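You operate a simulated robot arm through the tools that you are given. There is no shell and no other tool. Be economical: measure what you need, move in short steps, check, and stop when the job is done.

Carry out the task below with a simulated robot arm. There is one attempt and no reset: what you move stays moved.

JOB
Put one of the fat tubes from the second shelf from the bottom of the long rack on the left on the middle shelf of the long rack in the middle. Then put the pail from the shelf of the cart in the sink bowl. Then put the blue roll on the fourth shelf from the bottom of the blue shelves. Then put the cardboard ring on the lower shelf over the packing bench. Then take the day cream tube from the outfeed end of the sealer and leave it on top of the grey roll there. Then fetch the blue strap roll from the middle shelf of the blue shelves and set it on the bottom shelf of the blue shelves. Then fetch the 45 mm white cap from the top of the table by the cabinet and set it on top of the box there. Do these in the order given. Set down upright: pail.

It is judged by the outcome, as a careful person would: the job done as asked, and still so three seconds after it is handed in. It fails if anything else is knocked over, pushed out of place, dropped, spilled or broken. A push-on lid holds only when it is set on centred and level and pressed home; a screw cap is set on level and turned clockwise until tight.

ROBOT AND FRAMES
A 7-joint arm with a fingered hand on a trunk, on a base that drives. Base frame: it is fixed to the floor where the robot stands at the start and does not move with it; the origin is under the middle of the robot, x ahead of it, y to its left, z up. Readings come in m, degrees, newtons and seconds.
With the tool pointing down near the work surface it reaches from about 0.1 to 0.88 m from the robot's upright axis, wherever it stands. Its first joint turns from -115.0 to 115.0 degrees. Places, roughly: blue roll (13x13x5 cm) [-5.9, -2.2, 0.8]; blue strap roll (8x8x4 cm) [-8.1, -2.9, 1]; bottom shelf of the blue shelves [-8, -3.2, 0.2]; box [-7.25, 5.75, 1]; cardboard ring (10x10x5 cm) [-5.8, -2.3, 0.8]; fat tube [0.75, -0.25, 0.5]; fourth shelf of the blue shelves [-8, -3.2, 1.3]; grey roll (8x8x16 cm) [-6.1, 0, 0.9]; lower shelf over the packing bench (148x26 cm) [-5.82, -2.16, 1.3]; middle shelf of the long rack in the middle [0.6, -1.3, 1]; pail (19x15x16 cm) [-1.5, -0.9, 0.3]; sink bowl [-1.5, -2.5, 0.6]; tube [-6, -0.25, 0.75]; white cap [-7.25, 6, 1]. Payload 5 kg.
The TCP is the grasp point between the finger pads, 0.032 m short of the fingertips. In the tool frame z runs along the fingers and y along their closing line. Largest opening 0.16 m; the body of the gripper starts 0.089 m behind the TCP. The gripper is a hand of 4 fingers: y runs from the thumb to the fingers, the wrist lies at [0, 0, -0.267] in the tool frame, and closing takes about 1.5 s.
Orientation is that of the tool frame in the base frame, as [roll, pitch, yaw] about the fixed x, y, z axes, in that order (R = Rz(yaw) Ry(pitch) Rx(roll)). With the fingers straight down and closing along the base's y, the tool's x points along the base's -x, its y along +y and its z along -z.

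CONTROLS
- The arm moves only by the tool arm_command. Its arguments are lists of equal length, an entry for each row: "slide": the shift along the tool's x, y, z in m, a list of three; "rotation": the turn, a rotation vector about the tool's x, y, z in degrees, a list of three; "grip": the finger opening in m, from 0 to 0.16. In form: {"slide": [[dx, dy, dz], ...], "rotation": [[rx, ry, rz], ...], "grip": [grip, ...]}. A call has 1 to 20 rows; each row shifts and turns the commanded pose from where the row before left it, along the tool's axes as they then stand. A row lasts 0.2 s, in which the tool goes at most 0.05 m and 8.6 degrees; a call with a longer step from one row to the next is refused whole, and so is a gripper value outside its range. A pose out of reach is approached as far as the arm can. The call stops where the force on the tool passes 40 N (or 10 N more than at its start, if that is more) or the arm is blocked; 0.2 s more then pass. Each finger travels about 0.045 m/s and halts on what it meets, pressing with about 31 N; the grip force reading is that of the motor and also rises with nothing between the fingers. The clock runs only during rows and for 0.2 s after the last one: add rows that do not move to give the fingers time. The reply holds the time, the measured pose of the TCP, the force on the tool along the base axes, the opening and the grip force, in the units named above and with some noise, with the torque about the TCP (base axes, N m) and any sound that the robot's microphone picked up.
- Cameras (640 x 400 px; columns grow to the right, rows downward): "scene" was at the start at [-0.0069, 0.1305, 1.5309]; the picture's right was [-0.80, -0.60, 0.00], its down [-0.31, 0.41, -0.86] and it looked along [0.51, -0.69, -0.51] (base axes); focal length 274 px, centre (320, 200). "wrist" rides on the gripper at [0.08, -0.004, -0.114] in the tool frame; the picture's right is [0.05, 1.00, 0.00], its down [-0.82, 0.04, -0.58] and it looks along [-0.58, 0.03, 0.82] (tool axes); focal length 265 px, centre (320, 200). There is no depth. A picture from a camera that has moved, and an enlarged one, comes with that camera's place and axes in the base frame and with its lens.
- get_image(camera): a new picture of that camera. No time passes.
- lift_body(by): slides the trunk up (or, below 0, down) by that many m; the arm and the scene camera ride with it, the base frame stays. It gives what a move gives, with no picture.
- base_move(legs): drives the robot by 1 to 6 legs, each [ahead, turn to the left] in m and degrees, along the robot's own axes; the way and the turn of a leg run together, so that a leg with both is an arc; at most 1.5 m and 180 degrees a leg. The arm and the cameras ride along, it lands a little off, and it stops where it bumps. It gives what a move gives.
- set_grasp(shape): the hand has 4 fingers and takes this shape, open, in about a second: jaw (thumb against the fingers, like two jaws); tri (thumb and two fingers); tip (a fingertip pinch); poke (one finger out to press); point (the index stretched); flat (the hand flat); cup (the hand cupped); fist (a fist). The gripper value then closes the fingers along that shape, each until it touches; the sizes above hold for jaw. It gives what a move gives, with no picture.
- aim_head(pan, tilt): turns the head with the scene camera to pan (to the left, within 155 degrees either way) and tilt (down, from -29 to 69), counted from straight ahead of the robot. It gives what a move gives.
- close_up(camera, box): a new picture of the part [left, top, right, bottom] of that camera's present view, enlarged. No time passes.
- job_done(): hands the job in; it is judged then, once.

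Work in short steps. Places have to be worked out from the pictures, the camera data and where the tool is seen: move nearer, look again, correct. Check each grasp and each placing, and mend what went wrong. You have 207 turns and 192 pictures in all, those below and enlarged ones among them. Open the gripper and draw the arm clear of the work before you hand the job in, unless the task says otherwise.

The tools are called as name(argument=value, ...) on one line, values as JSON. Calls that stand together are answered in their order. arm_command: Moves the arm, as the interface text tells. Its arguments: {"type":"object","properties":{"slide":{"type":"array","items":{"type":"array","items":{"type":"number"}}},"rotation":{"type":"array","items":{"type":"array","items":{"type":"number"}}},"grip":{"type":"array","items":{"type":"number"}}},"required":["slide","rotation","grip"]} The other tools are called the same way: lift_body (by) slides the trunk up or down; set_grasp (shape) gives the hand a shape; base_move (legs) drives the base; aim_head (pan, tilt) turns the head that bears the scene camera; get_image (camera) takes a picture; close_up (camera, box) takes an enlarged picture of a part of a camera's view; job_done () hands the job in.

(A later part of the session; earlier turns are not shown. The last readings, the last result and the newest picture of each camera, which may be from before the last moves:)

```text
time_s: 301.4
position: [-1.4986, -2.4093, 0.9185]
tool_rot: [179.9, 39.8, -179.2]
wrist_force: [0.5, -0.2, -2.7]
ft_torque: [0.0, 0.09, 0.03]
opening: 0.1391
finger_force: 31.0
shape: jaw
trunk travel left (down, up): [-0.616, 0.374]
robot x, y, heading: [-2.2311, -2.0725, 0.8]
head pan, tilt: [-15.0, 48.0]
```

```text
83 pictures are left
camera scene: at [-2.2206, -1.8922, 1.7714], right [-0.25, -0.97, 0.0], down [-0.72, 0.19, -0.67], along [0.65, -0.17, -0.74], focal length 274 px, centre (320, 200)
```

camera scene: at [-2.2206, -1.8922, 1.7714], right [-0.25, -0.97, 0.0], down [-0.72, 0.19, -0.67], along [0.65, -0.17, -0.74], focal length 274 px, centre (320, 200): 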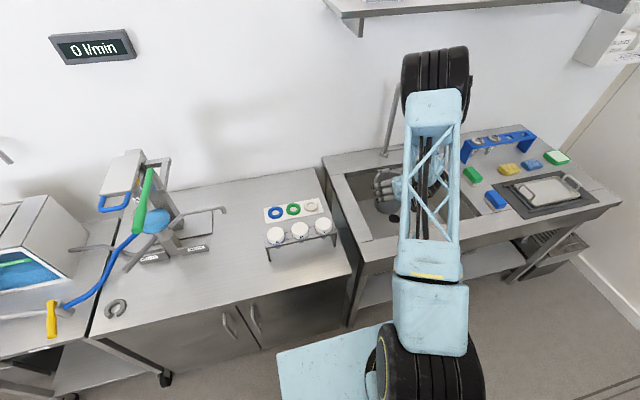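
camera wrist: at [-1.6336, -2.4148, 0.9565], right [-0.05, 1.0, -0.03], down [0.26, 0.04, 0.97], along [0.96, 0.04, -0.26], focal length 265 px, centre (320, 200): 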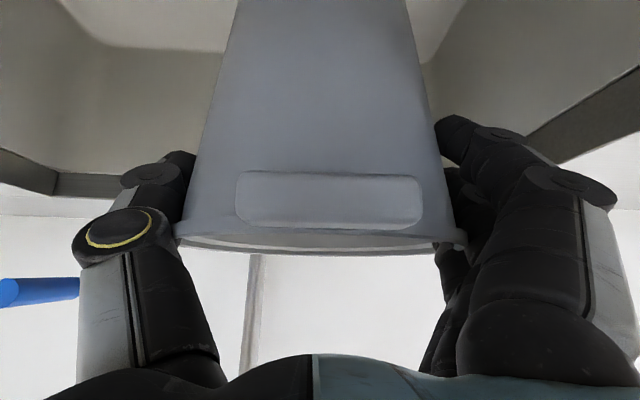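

Inside the bowl with clearance. Lower on until the bottom is felt.

lift_body(by=-0.09)

lift_body(by=-0.03)

lift_body(by=-0.03)

```text
time_s: 302.6
position: [-1.4985, -2.4086, 0.8277]
tool_rot: [179.9, 39.6, -179.3]
wrist_force: [-0.5, 0.1, -3.6]
ft_torque: [0.07, 0.06, -0.01]
opening: 0.1392
finger_force: 31.0
shape: jaw
trunk travel left (down, up): [-0.526, 0.464]
robot x, y, heading: [-2.2338, -2.0712, 0.3]
head pan, tilt: [-15.0, 48.0]
```

```text
time_s: 303.4
position: [-1.4985, -2.4087, 0.7986]
tool_rot: [179.8, 39.7, -179.3]
wrist_force: [-0.4, -0.2, -3.0]
ft_torque: [-0.01, 0.03, 0.01]
opening: 0.1389
finger_force: 30.6
shape: jaw
trunk travel left (down, up): [-0.496, 0.494]
robot x, y, heading: [-2.2341, -2.0791, 0.4]
head pan, tilt: [-15.0, 48.0]
```

```text
time_s: 304.2
position: [-1.4972, -2.4105, 0.7741]
tool_rot: [-180.0, 40.3, -179.2]
wrist_force: [-1.2, 0.1, 14.4]
ft_torque: [0.58, 0.0, 0.09]
opening: 0.1374
finger_force: 31.2
shape: jaw
trunk travel left (down, up): [-0.466, 0.524]
robot x, y, heading: [-2.2347, -2.0725, 0.5]
head pan, tilt: [-15.0, 48.0]
stopped: the force on the tool passed its limit at 42 N (the readings are from after the stop); the commanded pose is now the measured one
```

Bottom reached. Relieve a little, open, and rise straight out.

lift_body(by=0.004)

arm_command(slide=[[0, 0, 0], [0, 0, 0], [0, 0, 0], [0, 0, 0], [0, 0, 0], [0, 0, 0]], rotation=[[0, 0, 0], [0, 0, 0], [0, 0, 0], [0, 0, 0], [0, 0, 0], [0, 0, 0]], grip=[0.13, 0.14, 0.15, 0.16, 0.16, 0.16])

lift_body(by=0.1)

get_image(camera="wrist")

```text
time_s: 304.7
position: [-1.4976, -2.4098, 0.7754]
tool_rot: [180.0, 40.0, -179.2]
wrist_force: [0.2, 0.1, -0.9]
ft_torque: [0.15, -0.02, -0.02]
opening: 0.1375
finger_force: 31.2
shape: jaw
trunk travel left (down, up): [-0.47, 0.52]
robot x, y, heading: [-2.2314, -2.0735, 0.6]
head pan, tilt: [-15.0, 48.0]
```

```text
time_s: 306.1
position: [-1.4967, -2.4112, 0.7759]
tool_rot: [180.0, 40.1, -179.3]
wrist_force: [-0.4, -2.3, 1.3]
ft_torque: [-0.04, -0.01, -0.03]
opening: 0.1598
finger_force: 0.0
shape: jaw
trunk travel left (down, up): [-0.47, 0.52]
robot x, y, heading: [-2.2336, -2.0736, 0.1]
head pan, tilt: [-15.0, 48.0]
```

```text
time_s: 307.4
position: [-1.4986, -2.4106, 0.8754]
tool_rot: [-179.9, 39.9, -179.3]
wrist_force: [-0.9, 0.5, 0.2]
ft_torque: [0.0, -0.02, 0.03]
opening: 0.1599
finger_force: 0.1
shape: jaw
trunk travel left (down, up): [-0.57, 0.42]
robot x, y, heading: [-2.2326, -2.0741, 0.3]
head pan, tilt: [-15.0, 48.0]
```

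```text
82 pictures are left
camera wrist: at [-1.6323, -2.4163, 0.913], right [-0.05, 1.0, -0.03], down [0.25, 0.05, 0.97], along [0.97, 0.04, -0.25], focal length 265 px, centre (320, 200)
```

wrist: 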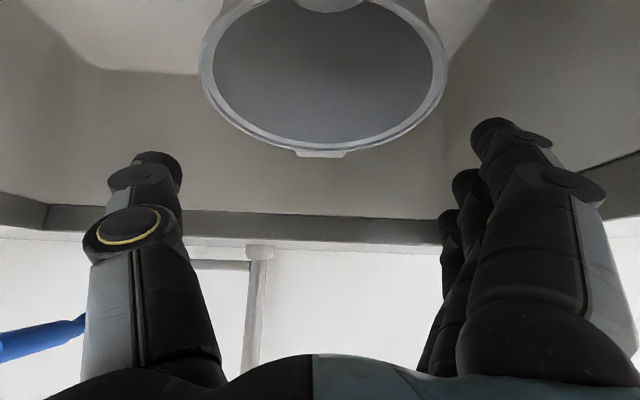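

Pail stands in the bowl. Rise, retreat, and verify while surveying the room ahead.

lift_body(by=0.2)

base_move(legs=[[-0.4, 0]])

aim_head(pan=-30, tilt=35)

close_up(camera="scene", box=[160, 80, 480, 280])

aim_head(pan=-150, tilt=15)

get_image(camera="scene")

```text
time_s: 309.6
position: [-1.4976, -2.4112, 1.0758]
tool_rot: [179.9, 40.1, -179.3]
wrist_force: [-0.5, -0.9, 0.8]
ft_torque: [0.02, 0.01, 0.03]
opening: 0.16
finger_force: 0.1
shape: jaw
trunk travel left (down, up): [-0.77, 0.22]
robot x, y, heading: [-2.2353, -2.0784, 0.6]
head pan, tilt: [-15.0, 48.0]
```

```text
time_s: 312.1
position: [-1.9011, -2.4141, 1.0764]
tool_rot: [-179.8, 40.1, -179.3]
wrist_force: [-2.1, -0.1, -0.7]
ft_torque: [0.0, -0.03, 0.01]
opening: 0.16
finger_force: 0.1
shape: jaw
trunk travel left (down, up): [-0.77, 0.22]
robot x, y, heading: [-2.6355, -2.0755, 0.3]
head pan, tilt: [-15.0, 48.0]
```

```text
time_s: 312.9
position: [-1.9015, -2.4139, 1.0777]
tool_rot: [180.0, 40.0, -179.3]
wrist_force: [-0.3, 0.8, 0.4]
ft_torque: [-0.01, 0.05, -0.02]
opening: 0.16
finger_force: 0.0
shape: jaw
trunk travel left (down, up): [-0.77, 0.22]
robot x, y, heading: [-2.6401, -2.0808, 0.3]
head pan, tilt: [-30.0, 35.0]
```

```text
2.00 times, centred on (320, 180) of scene
camera zoom: at [-2.6241, -1.9188, 1.9445], right [-0.49, -0.87, 0.0], down [-0.5, 0.28, -0.82], along [0.71, -0.4, -0.57], focal length 549 px, centre (320, 240)
```

zoom: 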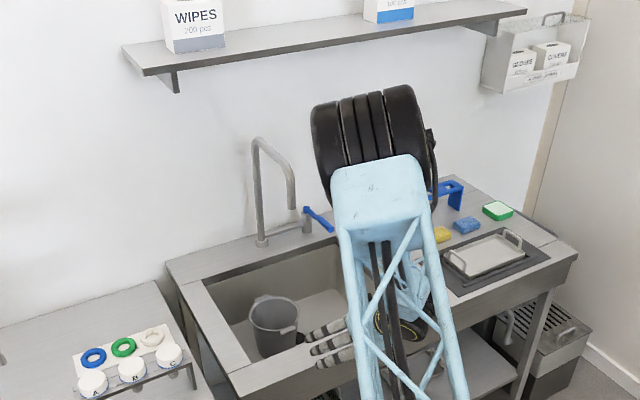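

```text
time_s: 314.9
position: [-1.9011, -2.4135, 1.0772]
tool_rot: [-180.0, 40.1, -179.3]
wrist_force: [-0.2, 0.0, 0.2]
ft_torque: [0.01, -0.01, 0.03]
opening: 0.1601
finger_force: 0.0
shape: jaw
trunk travel left (down, up): [-0.77, 0.22]
robot x, y, heading: [-2.6415, -2.0778, 0.3]
head pan, tilt: [-150.0, 15.0]
```

```text
80 pictures are left
camera scene: at [-2.7811, -1.9228, 1.9765], right [-0.51, 0.86, 0.0], down [0.22, 0.13, -0.97], along [-0.83, -0.49, -0.26], focal length 274 px, centre (320, 200)
```

scene: 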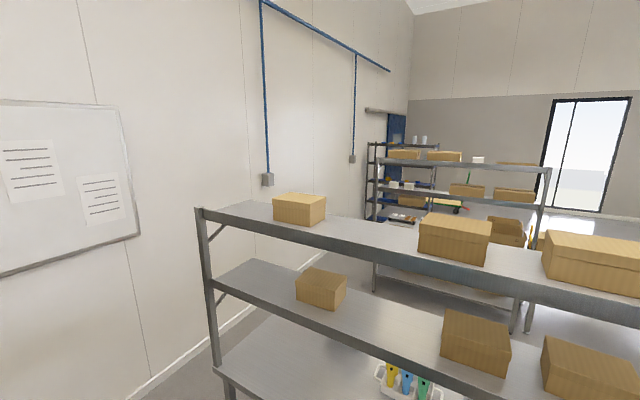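

Pail confirmed upright in the bowl. The other work sites are west; I go back up the aisle to the corridor (y≈0.8) and head west.

base_move(legs=[[0, 91], [1.5, 0], [1.4, 0], [0, 90]])

aim_head(pan=15, tilt=18)

get_image(camera="scene")

```text
time_s: 336.9
position: [-3.3506, 1.1487, 1.0765]
tool_rot: [180.0, 40.1, 0.8]
wrist_force: [0.3, -0.3, 0.6]
ft_torque: [-0.02, 0.03, 0.0]
opening: 0.1598
finger_force: 0.0
shape: jaw
trunk travel left (down, up): [-0.77, 0.22]
robot x, y, heading: [-2.611, 0.8151, -179.3]
head pan, tilt: [-150.0, 15.0]
```

```text
time_s: 339.4
position: [-3.3499, 1.1484, 1.0763]
tool_rot: [-179.9, 40.0, 0.9]
wrist_force: [-0.3, 0.5, 1.2]
ft_torque: [0.01, -0.02, -0.02]
opening: 0.1598
finger_force: 0.2
shape: jaw
trunk travel left (down, up): [-0.77, 0.22]
robot x, y, heading: [-2.614, 0.8138, -179.4]
head pan, tilt: [15.0, 18.0]
```

```text
79 pictures are left
camera scene: at [-2.6403, 0.5866, 1.9716], right [-0.27, 0.96, 0.0], down [0.3, 0.08, -0.95], along [-0.92, -0.26, -0.31], focal length 274 px, centre (320, 200)
```

scene: 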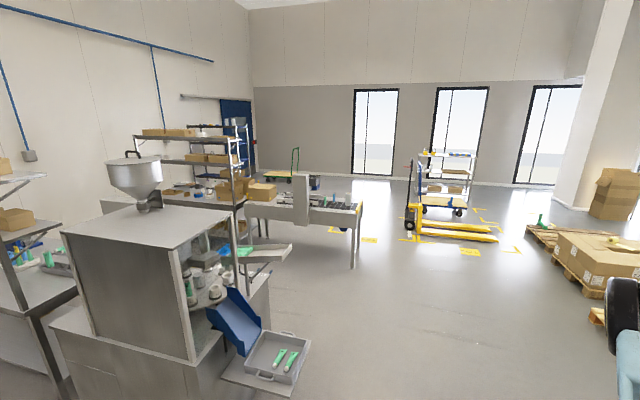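

Corridor is clear. Drive 2.3 m further west and look south toward the packing bench.

base_move(legs=[[1.5, 0], [0.85, 0]])

aim_head(pan=75, tilt=25)

get_image(camera="scene")

```text
time_s: 351.1
position: [-5.7348, 1.1271, 1.0759]
tool_rot: [-180.0, 39.8, 1.1]
wrist_force: [0.1, -1.0, -0.3]
ft_torque: [0.0, 0.01, -0.02]
opening: 0.1601
finger_force: 0.1
shape: jaw
trunk travel left (down, up): [-0.77, 0.22]
robot x, y, heading: [-4.995, 0.7935, -179.3]
head pan, tilt: [15.0, 18.0]
```

```text
time_s: 352.4
position: [-5.7335, 1.1266, 1.0766]
tool_rot: [180.0, 40.0, 1.1]
wrist_force: [0.1, -0.3, -0.4]
ft_torque: [-0.01, -0.01, 0.02]
opening: 0.1597
finger_force: 0.0
shape: jaw
trunk travel left (down, up): [-0.77, 0.22]
robot x, y, heading: [-4.99, 0.7938, -179.3]
head pan, tilt: [75.0, 25.0]
```

```text
78 pictures are left
camera scene: at [-4.9546, 0.503, 1.9603], right [-0.97, 0.25, 0.0], down [0.1, 0.41, -0.91], along [-0.22, -0.88, -0.42], focal length 274 px, centre (320, 200)
```

scene: 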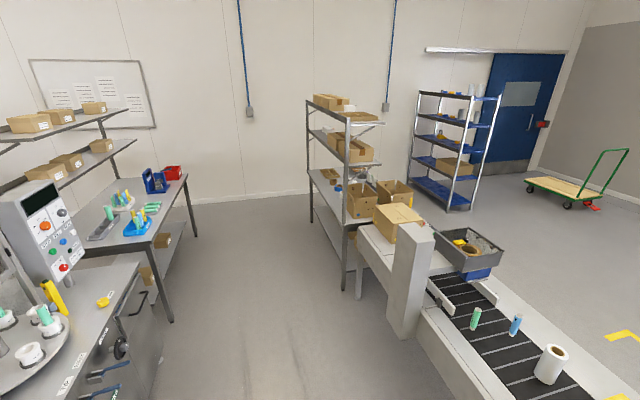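

Now I see the layout: packing bench with its two over-shelves along x≈-5.7 (y −1.46…−2.95), blue shelves at (-8,-3.2), sealer between. I drive south down the aisle at x≈-5.0 to view the bench top from the east.

base_move(legs=[[0, 89.5], [1.5, 0], [0.5, 0]])

aim_head(pan=-50, tilt=30)

get_image(camera="scene")

```text
time_s: 366.4
position: [-5.3151, -1.9552, 1.0759]
tool_rot: [180.0, 39.9, 90.8]
wrist_force: [0.9, 0.1, -0.4]
ft_torque: [0.01, 0.01, -0.04]
opening: 0.16
finger_force: 0.0
shape: jaw
trunk travel left (down, up): [-0.77, 0.22]
robot x, y, heading: [-4.9796, -1.2173, -89.2]
head pan, tilt: [75.0, 25.0]
```

```text
time_s: 368.5
position: [-5.3148, -1.9541, 1.0762]
tool_rot: [180.0, 40.1, 90.8]
wrist_force: [0.5, 0.0, 0.4]
ft_torque: [0.02, 0.0, 0.03]
opening: 0.1599
finger_force: 0.0
shape: jaw
trunk travel left (down, up): [-0.77, 0.22]
robot x, y, heading: [-4.9824, -1.2149, -89.3]
head pan, tilt: [-50.0, 30.0]
```

```text
77 pictures are left
camera scene: at [-4.8464, -1.2143, 1.9523], right [-0.65, 0.76, 0.0], down [0.38, 0.33, -0.87], along [-0.66, -0.56, -0.5], focal length 274 px, centre (320, 200)
```

scene: 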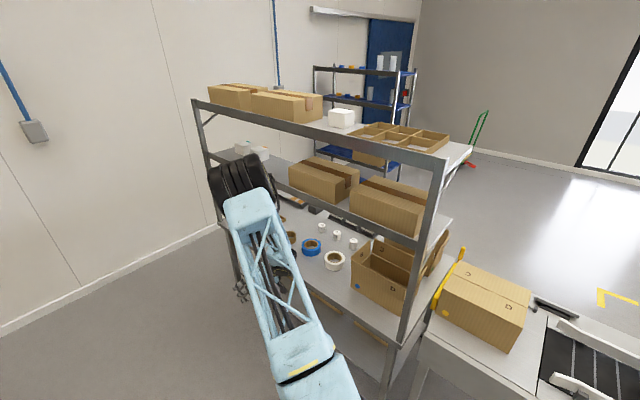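

close_up(camera="scene", box=[230, 140, 470, 320])

```text
2.22 times, centred on (350, 230) of scene
camera zoom: at [-4.8464, -1.2143, 1.9523], right [-0.65, 0.76, 0.0], down [0.38, 0.33, -0.87], along [-0.66, -0.56, -0.5], focal length 610 px, centre (253, 133)
```

zoom: 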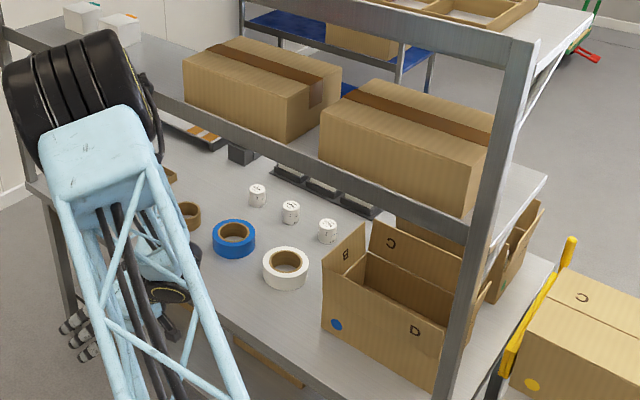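

Targets on the bench top in a row at x≈-5.84: white roll y≈-1.95, blue roll y≈-2.13, cardboard ring y≈-2.31. I retract the hand 10 cm, drive to y≈-2.47 and turn to face west.

arm_command(slide=[[0.0255, 0, -0.0214], [0.0255, 0, -0.0214], [0.0255, 0, -0.0214], [0, 0, 0]], rotation=[[0, 0, 0], [0, 0, 0], [0, 0, 0], [0, 0, 0]], grip=[0.16, 0.16, 0.16, 0.16])

base_move(legs=[[1.25, 0], [0, -90.5]])

aim_head(pan=-15, tilt=35)

get_image(camera="scene")

get_image(camera="wrist")

```text
time_s: 369.5
position: [-5.3158, -1.8544, 1.0762]
tool_rot: [-179.9, 40.1, 90.9]
wrist_force: [-0.2, -0.1, -0.5]
ft_torque: [-0.01, -0.01, 0.0]
opening: 0.1599
finger_force: 0.0
shape: jaw
trunk travel left (down, up): [-0.77, 0.22]
robot x, y, heading: [-4.9802, -1.2171, -89.4]
head pan, tilt: [-50.0, 30.0]
```

```text
time_s: 379.8
position: [-5.6045, -2.1136, 1.0761]
tool_rot: [179.9, 40.2, 0.4]
wrist_force: [-0.8, 1.0, 0.2]
ft_torque: [0.01, 0.03, 0.01]
opening: 0.1601
finger_force: 0.0
shape: jaw
trunk travel left (down, up): [-0.77, 0.22]
robot x, y, heading: [-4.9697, -2.4549, -179.9]
head pan, tilt: [-50.0, 30.0]
```

```text
time_s: 380.8
position: [-5.6049, -2.114, 1.076]
tool_rot: [-180.0, 40.1, 0.4]
wrist_force: [0.5, 0.1, 0.3]
ft_torque: [0.0, -0.01, 0.02]
opening: 0.1599
finger_force: 0.1
shape: jaw
trunk travel left (down, up): [-0.77, 0.22]
robot x, y, heading: [-4.9683, -2.4541, -179.9]
head pan, tilt: [-15.0, 35.0]
```

```text
75 pictures are left
camera scene: at [-4.9945, -2.6364, 1.9445], right [0.26, 0.97, 0.0], down [0.55, -0.15, -0.82], along [-0.79, 0.21, -0.57], focal length 274 px, centre (320, 200)
```

scene: 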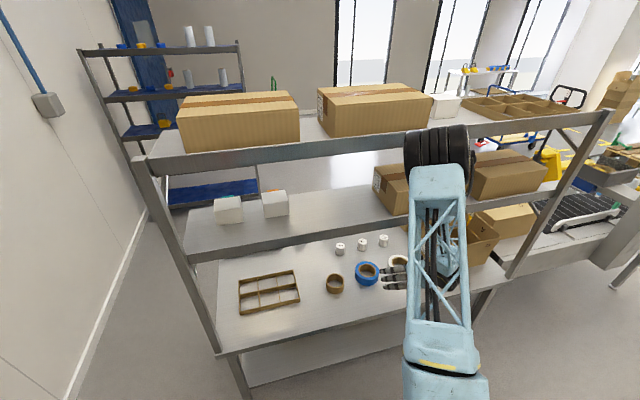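

```text
74 pictures are left
camera wrist: at [-5.4697, -2.1093, 1.1129], right [0.05, -1.0, -0.03], down [-0.25, -0.04, 0.97], along [-0.97, -0.04, -0.25], focal length 265 px, centre (320, 200)
```

wrist: 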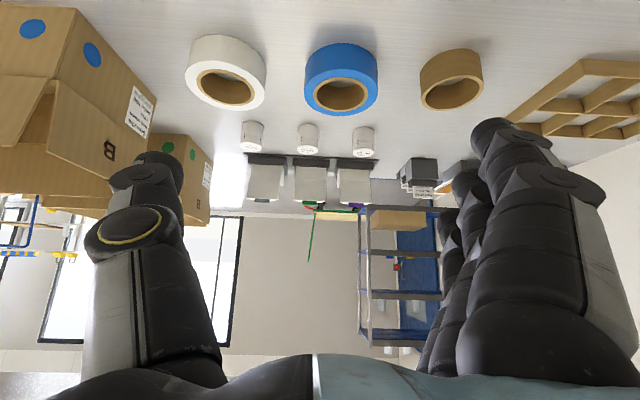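

Blue roll: centre ≈(-5.865, -2.154), bench top ≈0.77, roll top ≈0.82. I flatten the hand to 30°, extend the arm and shift to align, keeping the forearm east of the shelf beam.

lift_body(by=-0.18)

arm_command(slide=[[0, 0, 0], [0, 0, 0], [0, 0, 0], [-0.017, 0.013, 0.0294], [-0.017, 0.013, 0.0294], [-0.017, 0.012, 0.0294], [-0.017, 0, 0.0294], [0, 0, 0]], rotation=[[0, -6.7, 0], [0, -6.7, 0], [0, -6.7, 0], [0, 0, 0], [0, 0, 0], [0, 0, 0], [0, 0, 0], [0, 0, 0]], grip=[0.16, 0.16, 0.16, 0.16, 0.16, 0.16, 0.16, 0.16])

get_image(camera="wrist")

get_image(camera="scene")

```text
time_s: 382.8
position: [-5.6036, -2.1146, 0.8961]
tool_rot: [-179.9, 40.1, 0.5]
wrist_force: [-0.3, 0.2, 0.4]
ft_torque: [0.04, 0.0, 0.02]
opening: 0.1599
finger_force: 0.0
shape: jaw
trunk travel left (down, up): [-0.59, 0.4]
robot x, y, heading: [-4.9641, -2.4557, -179.9]
head pan, tilt: [-15.0, 35.0]
```

```text
time_s: 384.6
position: [-5.7405, -2.1535, 0.896]
tool_rot: [-180.0, 60.1, 0.5]
wrist_force: [-0.9, -0.2, 0.2]
ft_torque: [0.02, 0.0, 0.01]
opening: 0.1596
finger_force: 0.0
shape: jaw
trunk travel left (down, up): [-0.59, 0.4]
robot x, y, heading: [-4.9658, -2.4555, -180.0]
head pan, tilt: [-15.0, 35.0]
```

```text
73 pictures are left
camera wrist: at [-5.6017, -2.1486, 0.8848], right [0.03, -1.0, -0.04], down [0.1, -0.04, 0.99], along [-0.99, -0.04, 0.09], focal length 265 px, centre (320, 200)
```

wrist: 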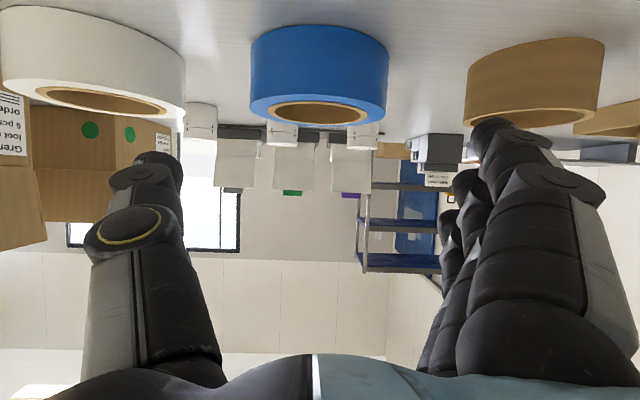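

```text
72 pictures are left
camera scene: at [-4.9946, -2.6364, 1.7645], right [0.26, 0.97, 0.0], down [0.55, -0.15, -0.82], along [-0.79, 0.21, -0.57], focal length 274 px, centre (320, 200)
```

scene: 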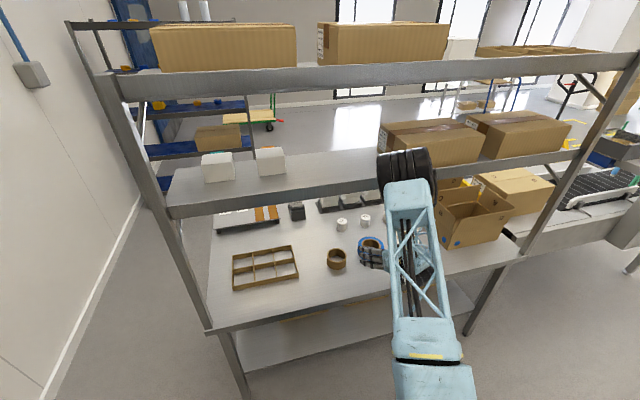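

Roll centre ≈(-5.868, -2.155). Drive 0.125 in (fingers above it), then lower.

base_move(legs=[[0.125, 0]])

get_image(camera="wrist")

```text
time_s: 386.0
position: [-5.8463, -2.1534, 0.895]
tool_rot: [179.7, 59.6, -0.4]
wrist_force: [-0.7, 0.3, 0.5]
ft_torque: [0.01, -0.01, 0.01]
opening: 0.1598
finger_force: 0.1
shape: jaw
trunk travel left (down, up): [-0.59, 0.4]
robot x, y, heading: [-5.0878, -2.4584, 180.1]
head pan, tilt: [-15.0, 35.0]
stopped in leg 1: the robot was blocked; the commanded pose is now the measured one
```

```text
71 pictures are left
camera wrist: at [-5.7071, -2.1496, 0.8847], right [0.02, -1.0, -0.04], down [0.09, -0.04, 1.0], along [-1.0, -0.03, 0.08], focal length 265 px, centre (320, 200)
```

wrist: 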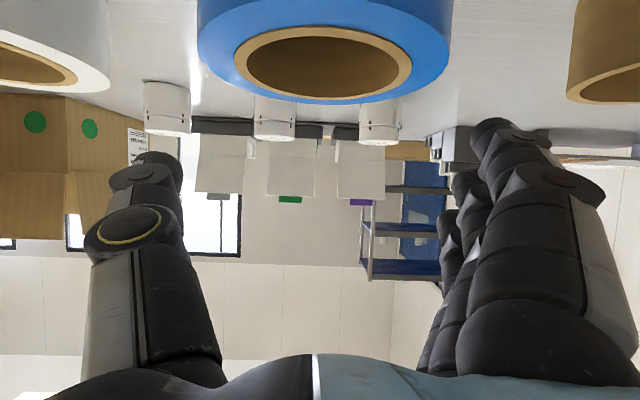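

The elbow/forearm touched the shelf unit. I back off 4 cm, and reach the rest with the arm while lowering.

base_move(legs=[[-0.04, 0]])

arm_command(slide=[[-0.015, 0, 0.026], [-0.015, 0, 0.026], [0, 0, 0], [0, 0, 0]], rotation=[[0, 0, 0], [0, 0, 0], [0, 0, 0], [0, 0, 0]], grip=[0.16, 0.16, 0.16, 0.16])

get_image(camera="scene")

```text
time_s: 386.9
position: [-5.813, -2.1509, 0.8908]
tool_rot: [179.5, 59.4, -0.5]
wrist_force: [-0.2, -0.2, 0.2]
ft_torque: [0.01, 0.02, -0.01]
opening: 0.1601
finger_force: 0.1
shape: jaw
trunk travel left (down, up): [-0.59, 0.4]
robot x, y, heading: [-5.0506, -2.4558, 180.1]
head pan, tilt: [-15.0, 35.0]
```

```text
time_s: 387.9
position: [-5.8729, -2.1516, 0.8885]
tool_rot: [179.5, 59.4, -0.6]
wrist_force: [-0.5, -0.5, 0.1]
ft_torque: [-0.02, 0.03, -0.03]
opening: 0.1599
finger_force: 0.0
shape: jaw
trunk travel left (down, up): [-0.59, 0.4]
robot x, y, heading: [-5.0471, -2.454, 180.0]
head pan, tilt: [-15.0, 35.0]
```

```text
70 pictures are left
camera scene: at [-5.0758, -2.6369, 1.7645], right [0.26, 0.97, 0.0], down [0.55, -0.15, -0.82], along [-0.79, 0.21, -0.57], focal length 274 px, centre (320, 200)
```

scene: 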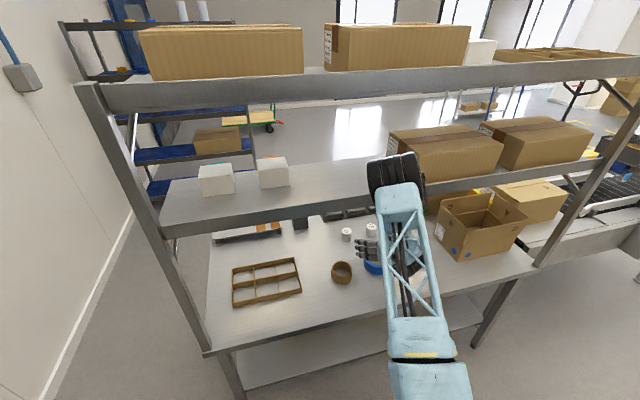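

Reached above the roll with clearance. Lower 5.5 cm and look.

lift_body(by=-0.055)

get_image(camera="wrist")

```text
time_s: 388.8
position: [-5.872, -2.1518, 0.8345]
tool_rot: [179.6, 59.4, -0.5]
wrist_force: [-0.7, -0.5, -0.6]
ft_torque: [0.03, -0.04, 0.02]
opening: 0.16
finger_force: 0.1
shape: jaw
trunk travel left (down, up): [-0.535, 0.455]
robot x, y, heading: [-5.0505, -2.4539, 180.0]
head pan, tilt: [-15.0, 35.0]
```

```text
69 pictures are left
camera wrist: at [-5.7336, -2.1468, 0.8243], right [0.02, -1.0, -0.04], down [0.08, -0.04, 1.0], along [-1.0, -0.03, 0.08], focal length 265 px, centre (320, 200)
```

wrist: 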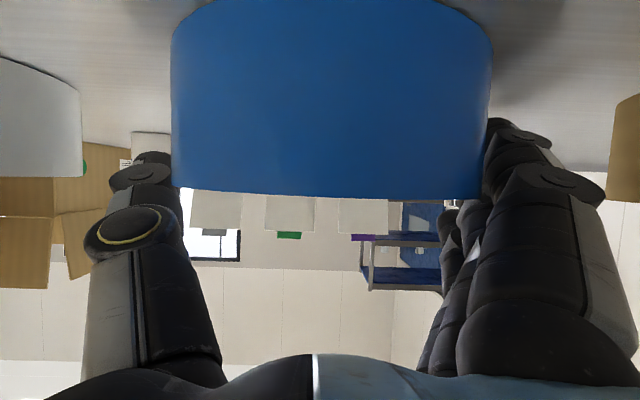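

Roll straddled between thumb and fingers. Close.

arm_command(slide=[[0, 0.003, 0], [0, 0, 0], [0, 0, 0], [0, 0, 0], [0, 0, 0], [0, 0, 0]], rotation=[[0, 0, 0], [0, 0, 0], [0, 0, 0], [0, 0, 0], [0, 0, 0], [0, 0, 0]], grip=[0.15, 0.14, 0.13, 0.12, 0.11, 0.1])

lift_body(by=0.04)

get_image(camera="wrist")

```text
time_s: 390.2
position: [-5.8726, -2.1531, 0.8339]
tool_rot: [179.6, 59.4, -0.6]
wrist_force: [-0.4, 1.2, 0.3]
ft_torque: [0.0, 0.01, -0.01]
opening: 0.1043
finger_force: 0.0
shape: jaw
trunk travel left (down, up): [-0.535, 0.455]
robot x, y, heading: [-5.0493, -2.4542, 180.0]
head pan, tilt: [-15.0, 35.0]
```

```text
time_s: 391.1
position: [-5.8724, -2.1546, 0.8727]
tool_rot: [179.4, 59.4, -0.5]
wrist_force: [-0.6, 0.6, 0.4]
ft_torque: [-0.01, -0.02, 0.0]
opening: 0.0914
finger_force: 0.0
shape: jaw
trunk travel left (down, up): [-0.575, 0.415]
robot x, y, heading: [-5.0486, -2.4566, 179.7]
head pan, tilt: [-15.0, 35.0]
```

```text
68 pictures are left
camera wrist: at [-5.7339, -2.1501, 0.864], right [0.02, -1.0, -0.04], down [0.08, -0.04, 1.0], along [-1.0, -0.03, 0.08], focal length 265 px, centre (320, 200)
```

wrist: 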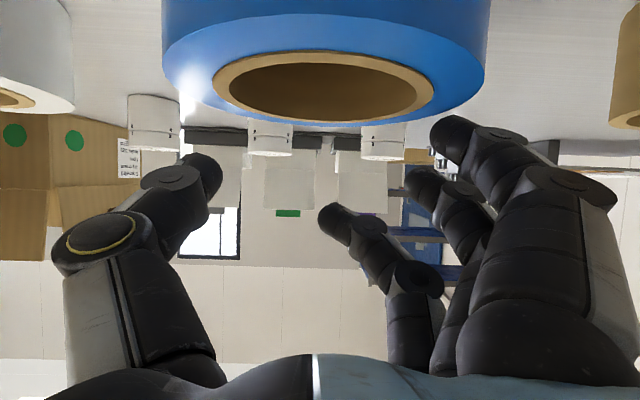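

I lifted before the squeeze was complete. Reopen, lower slightly deeper, and close longer.

arm_command(slide=[[0, 0, 0], [0, 0, 0], [0, 0, 0], [0, 0, 0], [0, 0, 0], [0, 0, 0]], rotation=[[0, 0, 0], [0, 0, 0], [0, 0, 0], [0, 0, 0], [0, 0, 0], [0, 0, 0]], grip=[0.16, 0.16, 0.16, 0.16, 0.16, 0.16])

lift_body(by=-0.048)

arm_command(slide=[[0, 0, 0], [0, 0, 0], [0, 0, 0], [0, 0, 0], [0, 0, 0], [0, 0, 0], [0, 0, 0], [0, 0, 0], [0, 0, 0], [0, 0, 0]], rotation=[[0, 0, 0], [0, 0, 0], [0, 0, 0], [0, 0, 0], [0, 0, 0], [0, 0, 0], [0, 0, 0], [0, 0, 0], [0, 0, 0], [0, 0, 0]], grip=[0.15, 0.14, 0.13, 0.12, 0.11, 0.1, 0.09, 0.08, 0.08, 0.08])

get_image(camera="wrist")

```text
time_s: 392.5
position: [-5.8716, -2.1536, 0.8746]
tool_rot: [179.4, 59.5, -0.4]
wrist_force: [0.5, -0.2, -0.6]
ft_torque: [0.01, 0.02, 0.02]
opening: 0.1598
finger_force: 0.0
shape: jaw
trunk travel left (down, up): [-0.575, 0.415]
robot x, y, heading: [-5.0472, -2.4515, 180.3]
head pan, tilt: [-15.0, 35.0]
```

```text
time_s: 393.4
position: [-5.8723, -2.1534, 0.8259]
tool_rot: [179.4, 59.4, -0.5]
wrist_force: [-0.8, -1.4, 0.9]
ft_torque: [-0.06, 0.06, 0.01]
opening: 0.1601
finger_force: 0.0
shape: jaw
trunk travel left (down, up): [-0.527, 0.463]
robot x, y, heading: [-5.0464, -2.4516, 179.9]
head pan, tilt: [-15.0, 35.0]
```

```text
time_s: 395.6
position: [-5.8721, -2.1538, 0.8263]
tool_rot: [179.5, 59.5, -0.5]
wrist_force: [-1.0, -0.3, 12.4]
ft_torque: [-1.03, 0.12, -0.07]
opening: 0.0936
finger_force: 0.1
shape: jaw
trunk travel left (down, up): [-0.527, 0.463]
robot x, y, heading: [-5.0518, -2.456, 179.7]
head pan, tilt: [-15.0, 35.0]
```

```text
67 pictures are left
camera wrist: at [-5.7337, -2.1502, 0.817], right [0.02, -1.0, -0.04], down [0.08, -0.04, 1.0], along [-1.0, -0.03, 0.08], focal length 265 px, centre (320, 200)
```

wrist: 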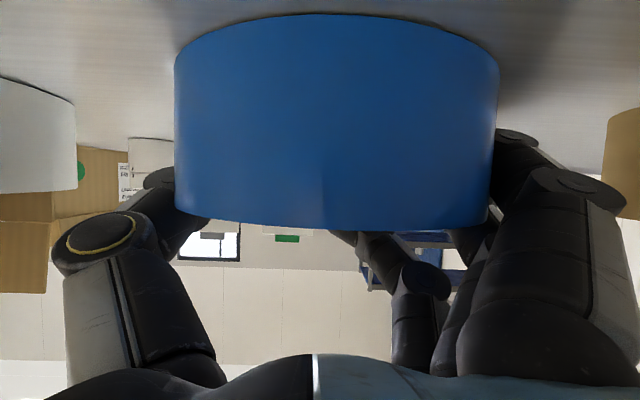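

arm_command(slide=[[0, 0, 0], [0, 0, 0], [0, 0, 0], [0, 0, 0], [0, 0, 0], [0, 0, 0], [0, 0, 0]], rotation=[[0, 0, 0], [0, 0, 0], [0, 0, 0], [0, 0, 0], [0, 0, 0], [0, 0, 0], [0, 0, 0]], grip=[0.06, 0.05, 0.04, 0.03, 0.03, 0.03, 0.03])

lift_body(by=0.03)

get_image(camera="wrist")

```text
time_s: 397.2
position: [-5.8729, -2.1539, 0.8272]
tool_rot: [179.5, 59.4, -0.6]
wrist_force: [-4.9, 3.3, 15.8]
ft_torque: [-1.26, 0.26, -0.3]
opening: 0.092
finger_force: 30.8
shape: jaw
trunk travel left (down, up): [-0.527, 0.463]
robot x, y, heading: [-5.0512, -2.4561, 180.0]
head pan, tilt: [-15.0, 35.0]
```

```text
time_s: 397.9
position: [-5.8722, -2.1544, 0.8561]
tool_rot: [179.5, 59.3, -0.5]
wrist_force: [0.7, -0.6, -3.3]
ft_torque: [0.03, 0.04, 0.0]
opening: 0.092
finger_force: 31.4
shape: jaw
trunk travel left (down, up): [-0.557, 0.433]
robot x, y, heading: [-5.051, -2.4558, 180.2]
head pan, tilt: [-15.0, 35.0]
```

```text
66 pictures are left
camera wrist: at [-5.7335, -2.1503, 0.8454], right [0.02, -1.0, -0.04], down [0.08, -0.04, 1.0], along [-1.0, -0.03, 0.08], focal length 265 px, centre (320, 200)
```

wrist: 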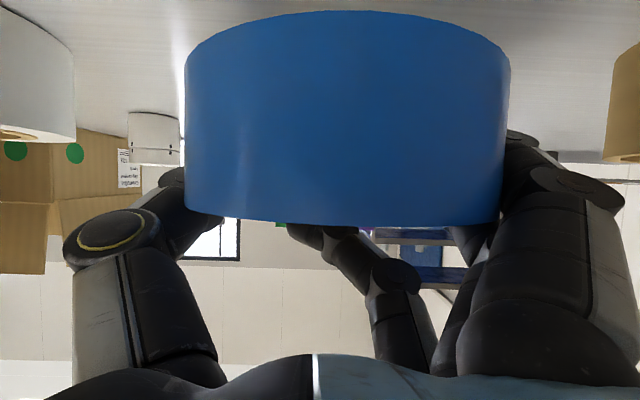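

Blue roll is held (≈3.3 N). The gap between the bench's south end (y −2.95) and the wall (y −3.94) fits the ~0.6 m wide base. I back out, centre the hand laterally, and drive through it to the west.

base_move(legs=[[-0.35, 0]])

arm_command(slide=[[0, 0.045, 0], [0, 0.045, 0], [0, 0.045, 0], [0, 0.045, 0], [0, 0, 0]], rotation=[[0, 0, 0], [0, 0, 0], [0, 0, 0], [0, 0, 0], [0, 0, 0]], grip=[0.03, 0.03, 0.03, 0.03, 0.03])

base_move(legs=[[0, -90], [-0.985, 0], [0, 90]])

aim_head(pan=-5, tilt=22)

get_image(camera="scene")

```text
time_s: 400.2
position: [-5.5252, -2.1543, 0.8548]
tool_rot: [179.5, 59.4, -0.5]
wrist_force: [0.0, -0.3, -3.5]
ft_torque: [0.04, 0.04, 0.02]
opening: 0.0922
finger_force: 30.9
shape: jaw
trunk travel left (down, up): [-0.557, 0.433]
robot x, y, heading: [-4.6997, -2.4548, 180.0]
head pan, tilt: [-15.0, 35.0]
```

```text
time_s: 401.4
position: [-5.5254, -2.3337, 0.8572]
tool_rot: [179.6, 59.4, -0.5]
wrist_force: [-0.5, -0.8, -2.5]
ft_torque: [0.01, 0.07, -0.02]
opening: 0.0921
finger_force: 30.5
shape: jaw
trunk travel left (down, up): [-0.557, 0.433]
robot x, y, heading: [-4.7032, -2.4542, 179.8]
head pan, tilt: [-15.0, 35.0]
```

```text
time_s: 414.5
position: [-5.5113, -3.3333, 0.8575]
tool_rot: [179.5, 59.5, 0.5]
wrist_force: [-0.2, 0.1, -2.9]
ft_torque: [0.05, 0.05, 0.01]
opening: 0.0922
finger_force: 31.2
shape: jaw
trunk travel left (down, up): [-0.557, 0.433]
robot x, y, heading: [-4.6849, -3.4424, -179.3]
head pan, tilt: [-15.0, 35.0]
```

```text
time_s: 415.2
position: [-5.5103, -3.3346, 0.8564]
tool_rot: [179.5, 59.4, 0.5]
wrist_force: [-0.9, -0.7, -3.1]
ft_torque: [-0.02, 0.06, -0.05]
opening: 0.0926
finger_force: 30.8
shape: jaw
trunk travel left (down, up): [-0.557, 0.433]
robot x, y, heading: [-4.6854, -3.4401, -178.8]
head pan, tilt: [-5.0, 22.0]
```

```text
65 pictures are left
camera scene: at [-4.7169, -3.6378, 1.752], right [0.07, 1.0, 0.0], down [0.37, -0.03, -0.93], along [-0.92, 0.07, -0.38], focal length 274 px, centre (320, 200)
```

scene: 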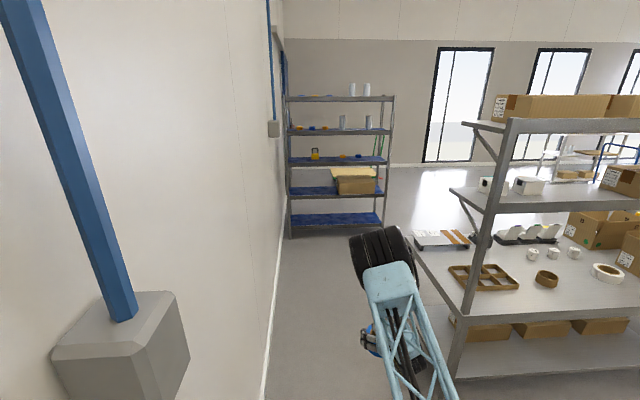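

The blue shelves face me squarely (front x≈-7.8, y −3.8…−2.58; levels ≈0.24, 0.6, 0.97, 1.31, 1.66). Zoom to see free space.

close_up(camera="scene", box=[275, 75, 415, 245])

```text
2.35 times, centred on (345, 160) of scene
camera zoom: at [-4.7169, -3.6378, 1.752], right [0.07, 1.0, 0.0], down [0.37, -0.03, -0.93], along [-0.92, 0.07, -0.38], focal length 646 px, centre (261, 294)
```

zoom: 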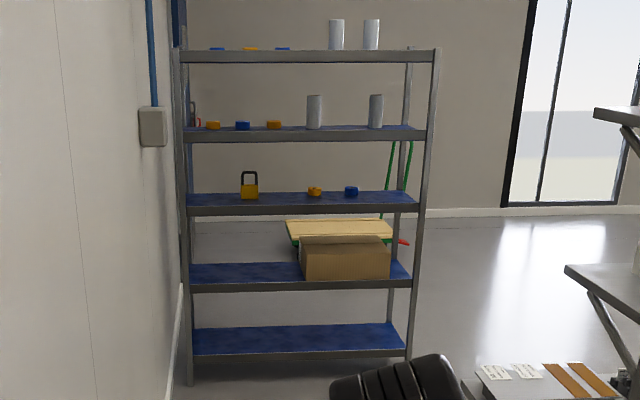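

There is a ~23 cm gap on the 4th shelf between two white bottles at y≈-2.99. I drive through the gap to the west, then sidestep to line up.

base_move(legs=[[0, -1.2], [1.5, 0], [0.62, 0], [0, -90], [0.346, 0], [0, 90]])

lift_body(by=0.4)

aim_head(pan=-5, tilt=30)

get_image(camera="scene")

```text
time_s: 435.9
position: [-7.6446, -3.0268, 0.8562]
tool_rot: [179.4, 59.4, 2.2]
wrist_force: [0.3, -0.1, -3.4]
ft_torque: [0.02, 0.05, 0.01]
opening: 0.0921
finger_force: 30.9
shape: jaw
trunk travel left (down, up): [-0.557, 0.433]
robot x, y, heading: [-6.8146, -3.1096, -177.2]
head pan, tilt: [-5.0, 22.0]
```

```text
time_s: 439.8
position: [-7.6461, -3.028, 1.2565]
tool_rot: [179.6, 59.4, 2.2]
wrist_force: [0.3, 0.8, -2.9]
ft_torque: [0.01, 0.06, 0.02]
opening: 0.0921
finger_force: 30.8
shape: jaw
trunk travel left (down, up): [-0.957, 0.033]
robot x, y, heading: [-6.8188, -3.1082, -177.3]
head pan, tilt: [-5.0, 22.0]
```

```text
time_s: 440.5
position: [-7.6463, -3.0282, 1.2573]
tool_rot: [179.6, 59.5, 2.3]
wrist_force: [0.2, -0.2, -3.8]
ft_torque: [0.03, 0.04, 0.01]
opening: 0.0923
finger_force: 31.2
shape: jaw
trunk travel left (down, up): [-0.957, 0.033]
robot x, y, heading: [-6.8171, -3.1078, -176.9]
head pan, tilt: [-5.0, 30.0]
```

```text
63 pictures are left
camera scene: at [-6.8393, -3.3065, 2.1393], right [0.04, 1.0, 0.0], down [0.5, -0.02, -0.87], along [-0.87, 0.03, -0.5], focal length 274 px, centre (320, 200)
```

scene: 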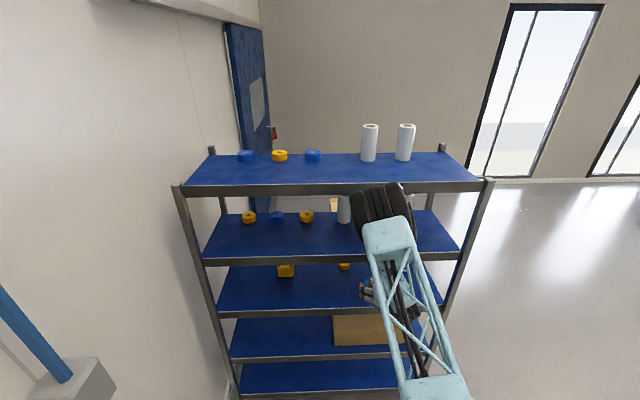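

The front strip (x −7.78…−7.99) of the 4th shelf is free everywhere. Raise the hand to ~1.40 and check with the wrist camera.

lift_body(by=0.03)

arm_command(slide=[[-0.025, 0, -0.0147], [-0.025, 0, -0.0147], [-0.025, 0, -0.0147], [-0.025, 0, -0.0147], [0, 0, 0]], rotation=[[0, 0, 0], [0, 0, 0], [0, 0, 0], [0, 0, 0], [0, 0, 0]], grip=[0.03, 0.03, 0.03, 0.03, 0.03])

get_image(camera="wrist")

```text
time_s: 441.2
position: [-7.645, -3.0272, 1.2863]
tool_rot: [179.5, 59.3, 2.3]
wrist_force: [0.5, -0.4, -4.1]
ft_torque: [0.04, 0.04, 0.02]
opening: 0.0924
finger_force: 30.8
shape: jaw
trunk travel left (down, up): [-0.987, 0.003]
robot x, y, heading: [-6.8171, -3.1086, -177.5]
head pan, tilt: [-5.0, 30.0]
```

```text
time_s: 442.4
position: [-7.6459, -3.0268, 1.4034]
tool_rot: [179.5, 59.4, 2.3]
wrist_force: [0.7, -0.2, -2.8]
ft_torque: [0.02, 0.05, 0.01]
opening: 0.0921
finger_force: 31.5
shape: jaw
trunk travel left (down, up): [-0.987, 0.003]
robot x, y, heading: [-6.8157, -3.1074, -177.2]
head pan, tilt: [-5.0, 30.0]
```

```text
62 pictures are left
camera wrist: at [-7.5079, -3.0163, 1.393], right [0.07, -1.0, -0.04], down [0.08, -0.03, 1.0], along [-0.99, -0.08, 0.08], focal length 265 px, centre (320, 200)
```

wrist: 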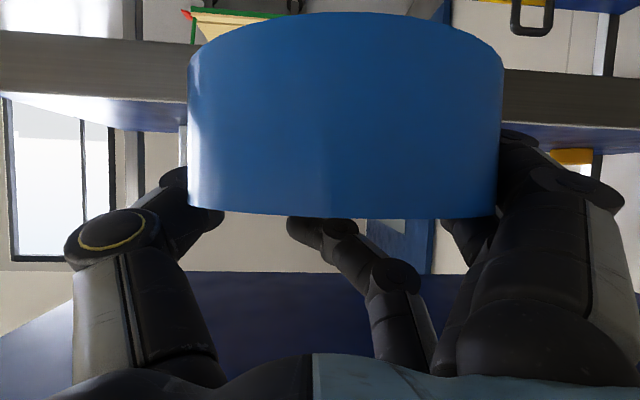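

Shelf top edge ≈1.323, roll bottom ≈1.351: clear. Drive in 0.21 m and lower.

base_move(legs=[[0.215, 0]])

lift_body(by=-0.022)

lift_body(by=-0.01)

get_image(camera="wrist")

```text
time_s: 444.1
position: [-7.8622, -3.0367, 1.403]
tool_rot: [179.5, 59.2, 2.2]
wrist_force: [-0.2, 0.8, -4.0]
ft_torque: [0.01, 0.02, 0.0]
opening: 0.0923
finger_force: 31.4
shape: jaw
trunk travel left (down, up): [-0.987, 0.003]
robot x, y, heading: [-7.0317, -3.1195, -177.2]
head pan, tilt: [-5.0, 30.0]
```

```text
time_s: 444.8
position: [-7.8602, -3.0374, 1.3821]
tool_rot: [179.5, 59.4, 2.3]
wrist_force: [0.3, 0.1, -3.3]
ft_torque: [0.01, 0.05, 0.02]
opening: 0.0924
finger_force: 31.2
shape: jaw
trunk travel left (down, up): [-0.965, 0.025]
robot x, y, heading: [-7.036, -3.1228, -177.1]
head pan, tilt: [-5.0, 30.0]
```

```text
time_s: 445.4
position: [-7.8599, -3.0378, 1.372]
tool_rot: [179.5, 59.4, 2.3]
wrist_force: [1.2, 0.1, -3.5]
ft_torque: [0.01, 0.02, -0.01]
opening: 0.0924
finger_force: 31.2
shape: jaw
trunk travel left (down, up): [-0.955, 0.035]
robot x, y, heading: [-7.0318, -3.1212, -177.2]
head pan, tilt: [-5.0, 30.0]
```

```text
61 pictures are left
camera wrist: at [-7.7224, -3.0267, 1.3614], right [0.07, -1.0, -0.04], down [0.08, -0.03, 1.0], along [-0.99, -0.08, 0.08], focal length 265 px, centre (320, 200)
```

wrist: 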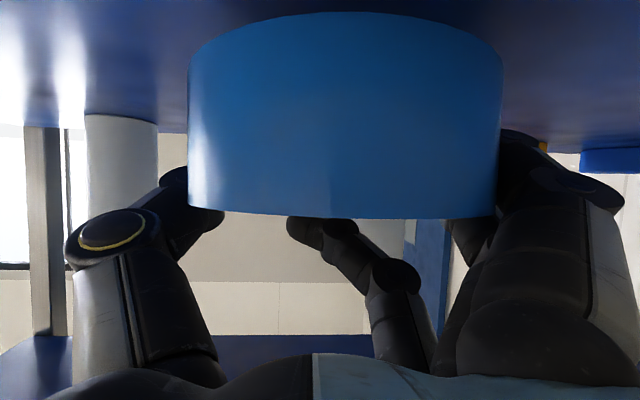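

lift_body(by=-0.01)

lift_body(by=-0.008)

```text
time_s: 445.9
position: [-7.8602, -3.0386, 1.3614]
tool_rot: [179.5, 59.3, 2.4]
wrist_force: [0.5, -0.5, -2.2]
ft_torque: [0.0, 0.06, 0.01]
opening: 0.0924
finger_force: 31.1
shape: jaw
trunk travel left (down, up): [-0.945, 0.045]
robot x, y, heading: [-7.0362, -3.1209, -177.7]
head pan, tilt: [-5.0, 30.0]
```

```text
time_s: 446.5
position: [-7.8613, -3.0369, 1.3525]
tool_rot: [179.6, 59.3, 2.3]
wrist_force: [-0.4, 0.1, -4.1]
ft_torque: [0.01, 0.04, 0.0]
opening: 0.092
finger_force: 31.1
shape: jaw
trunk travel left (down, up): [-0.937, 0.053]
robot x, y, heading: [-7.0323, -3.1179, -177.4]
head pan, tilt: [-5.0, 30.0]
```

lift_body(by=-0.012)

lift_body(by=-0.01)

lift_body(by=-0.01)

```text
time_s: 447.1
position: [-7.8618, -3.0375, 1.3486]
tool_rot: [179.3, 59.9, 2.1]
wrist_force: [-5.3, 1.3, 32.0]
ft_torque: [-2.51, 0.22, -0.39]
opening: 0.0919
finger_force: 30.9
shape: jaw
trunk travel left (down, up): [-0.925, 0.065]
robot x, y, heading: [-7.032, -3.1196, -177.2]
head pan, tilt: [-5.0, 30.0]
```

```text
time_s: 447.4
position: [-7.8636, -3.0373, 1.3455]
tool_rot: [179.2, 60.3, 1.9]
wrist_force: [5.3, 0.6, 12.8]
ft_torque: [-1.02, -0.21, 0.34]
opening: 0.0919
finger_force: 31.5
shape: jaw
trunk travel left (down, up): [-0.924, 0.066]
robot x, y, heading: [-7.0321, -3.1211, -177.4]
head pan, tilt: [-5.0, 30.0]
stopped: the force on the tool passed its limit at 48 N (the readings are from after the stop); the commanded pose is now the measured one
```

```text
time_s: 447.9
position: [-7.8668, -3.0367, 1.3464]
tool_rot: [178.8, 60.9, 1.8]
wrist_force: [5.4, -0.6, 19.7]
ft_torque: [-0.78, -0.23, 0.22]
opening: 0.0917
finger_force: 30.9
shape: jaw
trunk travel left (down, up): [-0.917, 0.073]
robot x, y, heading: [-7.0337, -3.1204, -177.2]
head pan, tilt: [-5.0, 30.0]
stopped: the force on the tool passed its limit at 45 N (the readings are from after the stop); the commanded pose is now the measured one
```

Contact. Ease up slightly and release, opening to 0.155, then rise and look.

lift_body(by=0.008)

arm_command(slide=[[0, 0, 0], [0, 0, 0], [0, 0, 0], [0, 0, 0], [0, 0, 0], [0, 0, 0], [0, 0, 0], [0, 0, 0]], rotation=[[0, 0, 0], [0, 0, 0], [0, 0, 0], [0, 0, 0], [0, 0, 0], [0, 0, 0], [0, 0, 0], [0, 0, 0]], grip=[0.1, 0.12, 0.13, 0.14, 0.15, 0.155, 0.155, 0.155])

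lift_body(by=0.065)

base_move(legs=[[-0.2, 0]])

get_image(camera="wrist")

```text
time_s: 448.4
position: [-7.8665, -3.0374, 1.3514]
tool_rot: [179.0, 60.5, 1.8]
wrist_force: [0.7, 0.3, -3.0]
ft_torque: [0.04, 0.04, 0.01]
opening: 0.092
finger_force: 31.5
shape: jaw
trunk travel left (down, up): [-0.925, 0.065]
robot x, y, heading: [-7.0318, -3.1164, -177.3]
head pan, tilt: [-5.0, 30.0]
```

```text
time_s: 450.2
position: [-7.8685, -3.0371, 1.3511]
tool_rot: [179.0, 60.6, 1.8]
wrist_force: [0.3, 0.6, 0.5]
ft_torque: [-0.01, 0.01, 0.04]
opening: 0.1551
finger_force: 0.2
shape: jaw
trunk travel left (down, up): [-0.925, 0.065]
robot x, y, heading: [-7.0359, -3.1197, -177.2]
head pan, tilt: [-5.0, 30.0]
```

```text
time_s: 451.3
position: [-7.8684, -3.0386, 1.4157]
tool_rot: [179.0, 60.6, 1.8]
wrist_force: [-0.4, -0.9, -0.3]
ft_torque: [-0.05, -0.02, -0.01]
opening: 0.1548
finger_force: 0.1
shape: jaw
trunk travel left (down, up): [-0.99, 0.0]
robot x, y, heading: [-7.0356, -3.1207, -177.1]
head pan, tilt: [-5.0, 30.0]
```

```text
time_s: 452.9
position: [-7.6634, -3.0261, 1.4171]
tool_rot: [179.0, 60.7, 1.6]
wrist_force: [0.7, -0.3, 0.1]
ft_torque: [0.0, 0.01, 0.01]
opening: 0.1547
finger_force: 0.1
shape: jaw
trunk travel left (down, up): [-0.99, 0.0]
robot x, y, heading: [-6.8317, -3.1096, -177.4]
head pan, tilt: [-5.0, 30.0]
```

```text
60 pictures are left
camera wrist: at [-7.5252, -3.0157, 1.4042], right [0.07, -1.0, -0.04], down [0.11, -0.03, 0.99], along [-0.99, -0.07, 0.1], focal length 265 px, centre (320, 200)
```

wrist: 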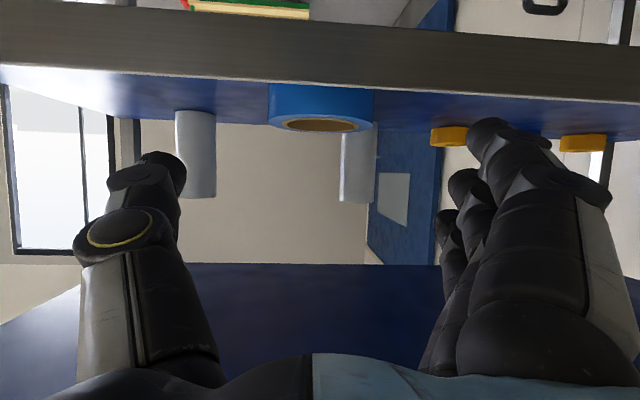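

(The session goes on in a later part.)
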